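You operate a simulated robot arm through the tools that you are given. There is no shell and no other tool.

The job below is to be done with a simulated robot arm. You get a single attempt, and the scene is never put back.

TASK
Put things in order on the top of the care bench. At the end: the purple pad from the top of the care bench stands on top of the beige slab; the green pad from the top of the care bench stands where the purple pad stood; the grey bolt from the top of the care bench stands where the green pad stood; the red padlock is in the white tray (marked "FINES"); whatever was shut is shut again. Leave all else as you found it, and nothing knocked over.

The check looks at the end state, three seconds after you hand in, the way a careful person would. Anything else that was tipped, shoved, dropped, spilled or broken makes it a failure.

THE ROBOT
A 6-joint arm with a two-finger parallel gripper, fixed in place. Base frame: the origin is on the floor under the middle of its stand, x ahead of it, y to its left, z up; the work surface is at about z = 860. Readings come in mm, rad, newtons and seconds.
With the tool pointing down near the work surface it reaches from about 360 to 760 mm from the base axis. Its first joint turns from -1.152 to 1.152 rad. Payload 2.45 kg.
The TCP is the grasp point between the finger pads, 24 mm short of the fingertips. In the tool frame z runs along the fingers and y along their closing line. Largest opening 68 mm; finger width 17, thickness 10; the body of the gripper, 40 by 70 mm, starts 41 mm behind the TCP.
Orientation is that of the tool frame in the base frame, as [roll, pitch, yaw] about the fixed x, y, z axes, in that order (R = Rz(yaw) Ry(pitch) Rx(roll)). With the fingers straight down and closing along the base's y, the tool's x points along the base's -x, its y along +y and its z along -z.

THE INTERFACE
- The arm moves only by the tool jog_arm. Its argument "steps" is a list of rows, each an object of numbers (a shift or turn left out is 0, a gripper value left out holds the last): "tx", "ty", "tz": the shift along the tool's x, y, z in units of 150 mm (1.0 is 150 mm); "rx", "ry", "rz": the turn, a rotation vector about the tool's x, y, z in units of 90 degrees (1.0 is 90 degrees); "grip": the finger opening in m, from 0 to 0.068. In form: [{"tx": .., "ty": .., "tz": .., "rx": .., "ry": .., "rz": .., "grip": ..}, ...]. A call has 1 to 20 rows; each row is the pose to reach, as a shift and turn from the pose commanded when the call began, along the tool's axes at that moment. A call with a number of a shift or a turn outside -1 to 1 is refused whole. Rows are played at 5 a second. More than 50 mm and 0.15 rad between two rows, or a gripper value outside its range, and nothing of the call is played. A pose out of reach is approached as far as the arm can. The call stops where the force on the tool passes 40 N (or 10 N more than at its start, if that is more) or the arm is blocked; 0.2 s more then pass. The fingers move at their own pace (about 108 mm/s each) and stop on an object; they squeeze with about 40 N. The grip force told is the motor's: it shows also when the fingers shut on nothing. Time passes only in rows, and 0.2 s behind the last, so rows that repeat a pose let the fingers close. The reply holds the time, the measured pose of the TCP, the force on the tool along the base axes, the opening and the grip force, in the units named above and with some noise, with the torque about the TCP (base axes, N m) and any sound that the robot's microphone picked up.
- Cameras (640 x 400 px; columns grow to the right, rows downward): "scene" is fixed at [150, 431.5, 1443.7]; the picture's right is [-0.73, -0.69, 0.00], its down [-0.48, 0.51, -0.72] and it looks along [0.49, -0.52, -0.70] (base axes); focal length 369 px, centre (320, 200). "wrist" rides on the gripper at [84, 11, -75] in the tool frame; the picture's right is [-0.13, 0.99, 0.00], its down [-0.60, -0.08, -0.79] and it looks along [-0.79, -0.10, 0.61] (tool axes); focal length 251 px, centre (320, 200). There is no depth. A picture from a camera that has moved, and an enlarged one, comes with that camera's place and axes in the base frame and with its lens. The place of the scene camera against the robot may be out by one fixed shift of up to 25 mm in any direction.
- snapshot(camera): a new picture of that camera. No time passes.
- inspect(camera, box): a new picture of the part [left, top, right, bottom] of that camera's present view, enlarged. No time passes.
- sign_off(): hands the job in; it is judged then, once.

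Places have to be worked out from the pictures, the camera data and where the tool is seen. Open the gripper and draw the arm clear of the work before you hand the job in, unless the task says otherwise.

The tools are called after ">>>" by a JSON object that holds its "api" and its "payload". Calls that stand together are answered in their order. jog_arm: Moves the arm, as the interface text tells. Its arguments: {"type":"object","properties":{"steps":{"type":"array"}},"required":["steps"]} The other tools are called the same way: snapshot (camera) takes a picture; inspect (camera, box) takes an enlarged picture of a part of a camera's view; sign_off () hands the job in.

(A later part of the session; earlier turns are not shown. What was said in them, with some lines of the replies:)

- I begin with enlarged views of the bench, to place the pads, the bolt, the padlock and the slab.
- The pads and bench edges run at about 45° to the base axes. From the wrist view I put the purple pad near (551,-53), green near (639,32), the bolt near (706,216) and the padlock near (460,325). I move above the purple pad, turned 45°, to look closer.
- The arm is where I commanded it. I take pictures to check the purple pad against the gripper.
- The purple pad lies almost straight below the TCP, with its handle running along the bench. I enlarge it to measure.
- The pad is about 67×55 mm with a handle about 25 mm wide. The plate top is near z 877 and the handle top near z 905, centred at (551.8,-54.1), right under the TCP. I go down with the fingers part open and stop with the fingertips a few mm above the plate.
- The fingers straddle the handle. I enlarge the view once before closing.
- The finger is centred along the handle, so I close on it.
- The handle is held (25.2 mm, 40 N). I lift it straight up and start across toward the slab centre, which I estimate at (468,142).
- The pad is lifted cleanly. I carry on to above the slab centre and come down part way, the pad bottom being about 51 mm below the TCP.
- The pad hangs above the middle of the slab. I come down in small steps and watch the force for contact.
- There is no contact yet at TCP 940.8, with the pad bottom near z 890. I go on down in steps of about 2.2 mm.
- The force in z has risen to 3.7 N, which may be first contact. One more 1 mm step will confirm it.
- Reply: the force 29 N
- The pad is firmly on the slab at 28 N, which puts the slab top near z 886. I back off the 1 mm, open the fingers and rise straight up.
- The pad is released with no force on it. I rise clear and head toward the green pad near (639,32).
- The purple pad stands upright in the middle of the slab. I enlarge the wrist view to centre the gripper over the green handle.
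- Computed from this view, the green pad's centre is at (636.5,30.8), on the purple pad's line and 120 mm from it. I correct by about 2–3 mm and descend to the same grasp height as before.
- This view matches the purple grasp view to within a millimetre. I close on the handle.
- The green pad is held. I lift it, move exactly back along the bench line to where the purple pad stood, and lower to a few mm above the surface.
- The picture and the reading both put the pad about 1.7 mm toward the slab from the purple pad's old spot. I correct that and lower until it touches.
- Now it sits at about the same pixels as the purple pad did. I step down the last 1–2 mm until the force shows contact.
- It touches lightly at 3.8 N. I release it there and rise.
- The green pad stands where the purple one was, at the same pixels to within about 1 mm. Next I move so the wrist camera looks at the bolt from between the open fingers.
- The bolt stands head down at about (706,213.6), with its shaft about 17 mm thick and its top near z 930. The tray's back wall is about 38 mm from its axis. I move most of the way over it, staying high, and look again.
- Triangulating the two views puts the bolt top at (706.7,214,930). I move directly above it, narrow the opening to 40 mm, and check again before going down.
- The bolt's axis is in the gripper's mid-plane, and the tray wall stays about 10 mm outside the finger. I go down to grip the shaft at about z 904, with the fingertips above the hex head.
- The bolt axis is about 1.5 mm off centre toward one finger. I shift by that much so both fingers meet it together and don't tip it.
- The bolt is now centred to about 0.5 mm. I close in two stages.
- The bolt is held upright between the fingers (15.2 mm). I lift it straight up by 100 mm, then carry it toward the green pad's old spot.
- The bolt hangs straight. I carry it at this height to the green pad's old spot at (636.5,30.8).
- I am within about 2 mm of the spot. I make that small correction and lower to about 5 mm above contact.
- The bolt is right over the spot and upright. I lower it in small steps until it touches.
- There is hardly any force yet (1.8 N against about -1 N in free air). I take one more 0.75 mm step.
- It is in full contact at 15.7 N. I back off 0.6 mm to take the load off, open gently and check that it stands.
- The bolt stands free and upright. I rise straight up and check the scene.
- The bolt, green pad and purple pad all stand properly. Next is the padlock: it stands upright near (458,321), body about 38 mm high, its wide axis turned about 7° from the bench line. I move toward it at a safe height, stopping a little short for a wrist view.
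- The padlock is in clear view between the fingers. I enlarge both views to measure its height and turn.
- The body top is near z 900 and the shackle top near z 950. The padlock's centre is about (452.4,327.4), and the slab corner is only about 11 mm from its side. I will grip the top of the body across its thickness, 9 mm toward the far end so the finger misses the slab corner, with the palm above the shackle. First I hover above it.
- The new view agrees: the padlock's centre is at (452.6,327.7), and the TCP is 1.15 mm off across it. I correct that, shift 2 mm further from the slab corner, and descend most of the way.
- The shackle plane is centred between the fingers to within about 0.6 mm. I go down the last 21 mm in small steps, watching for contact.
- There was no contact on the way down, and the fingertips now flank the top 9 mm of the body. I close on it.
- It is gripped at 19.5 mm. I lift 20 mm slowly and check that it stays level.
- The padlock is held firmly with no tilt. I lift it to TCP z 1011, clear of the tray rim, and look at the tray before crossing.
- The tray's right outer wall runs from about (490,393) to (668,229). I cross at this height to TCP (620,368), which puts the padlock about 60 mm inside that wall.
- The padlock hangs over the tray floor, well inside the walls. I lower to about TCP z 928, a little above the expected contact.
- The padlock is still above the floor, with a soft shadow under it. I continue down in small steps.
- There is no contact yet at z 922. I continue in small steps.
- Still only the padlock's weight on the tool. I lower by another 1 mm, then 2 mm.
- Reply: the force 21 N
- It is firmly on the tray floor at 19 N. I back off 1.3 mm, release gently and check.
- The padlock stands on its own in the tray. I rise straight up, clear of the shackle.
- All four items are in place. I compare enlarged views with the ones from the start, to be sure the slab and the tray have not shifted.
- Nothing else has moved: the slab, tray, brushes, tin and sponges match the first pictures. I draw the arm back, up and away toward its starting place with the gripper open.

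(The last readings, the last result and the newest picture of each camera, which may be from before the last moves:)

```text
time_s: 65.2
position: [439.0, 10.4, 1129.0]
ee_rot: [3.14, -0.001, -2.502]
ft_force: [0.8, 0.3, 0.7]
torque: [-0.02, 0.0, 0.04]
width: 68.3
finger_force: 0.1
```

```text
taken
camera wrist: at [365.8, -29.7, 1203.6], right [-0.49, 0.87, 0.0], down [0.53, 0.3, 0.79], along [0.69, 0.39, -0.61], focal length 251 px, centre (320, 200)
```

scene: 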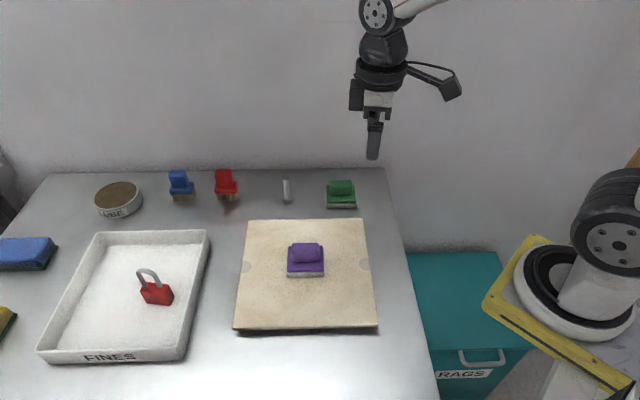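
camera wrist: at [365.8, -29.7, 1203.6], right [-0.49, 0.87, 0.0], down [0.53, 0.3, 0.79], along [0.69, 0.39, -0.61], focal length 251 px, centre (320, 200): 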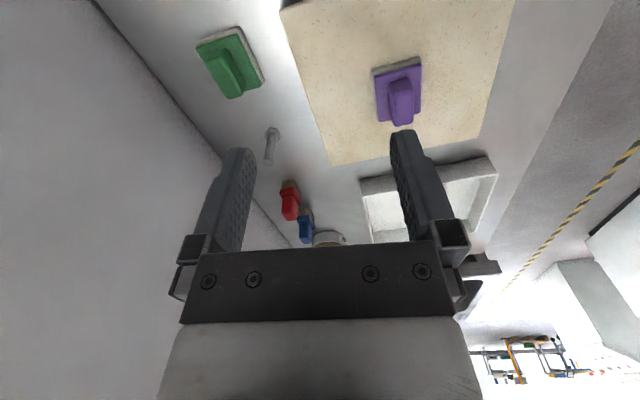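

The arm is clear and open, and every item stands where it should. One last enlarged look at the slab corner and the pads, compared with the earlier picture, before handing in.

>>> {"api": "inspect", "payload": {"camera": "scene", "box": [200, 290, 280, 370]}}

>>> {"api": "inspect", "payload": {"camera": "scene", "box": [260, 160, 370, 230]}}

```text
5.00 times, centred on (240, 330) of scene
camera zoom: at [150.0, 431.5, 1443.7], right [-0.73, -0.69, 0.0], down [-0.48, 0.51, -0.72], along [0.49, -0.52, -0.7], focal length 1845 px, centre (720, -450)
```

zoom: 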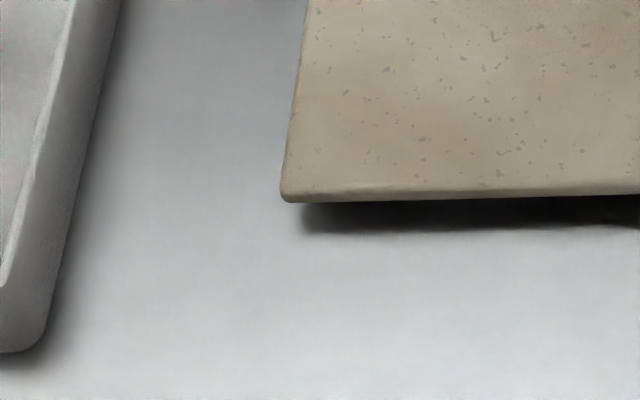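

```text
5.71 times, centred on (315, 195) of scene
camera zoom: at [150.0, 431.5, 1443.7], right [-0.73, -0.69, 0.0], down [-0.48, 0.51, -0.72], along [0.49, -0.52, -0.7], focal length 2108 px, centre (349, 229)
```

zoom: 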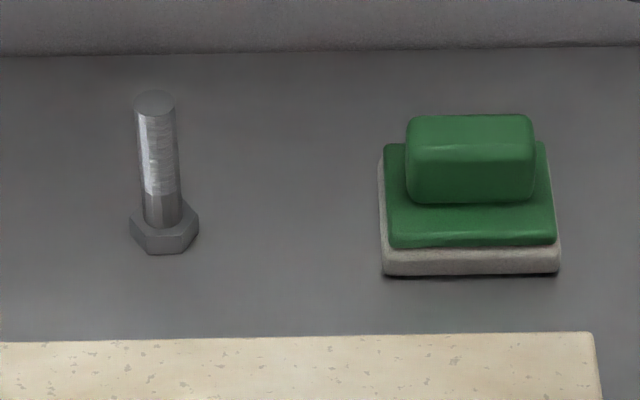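

The slab and tray edges are at the same pixels as before. The bolt and green pad stand on the right spots, the purple pad is on the slab, the padlock is in the FINES tray, and nothing was opened. I hand in.

>>> {"api": "sign_off", "payload": {}}

```text
The job is handed in.
```

The job is handed in, and in the last pictures every item is where the task wants it:

- **Purple pad:** stands near the middle of the beige slab.
- **Green pad:** stands where the purple pad was, to within about 1–2 mm by the scene pictures.
- **Grey bolt:** stands head down, as before, where the green pad was, to within about 2 mm.
- **Red padlock:** stands upright in the white "FINES" tray, well inside the walls.

I opened nothing, so nothing needed shutting again. The slab, tray, brushes, tin and sponges match the first pictures, and nothing was knocked over. The arm is back near its starting place with the gripper open.
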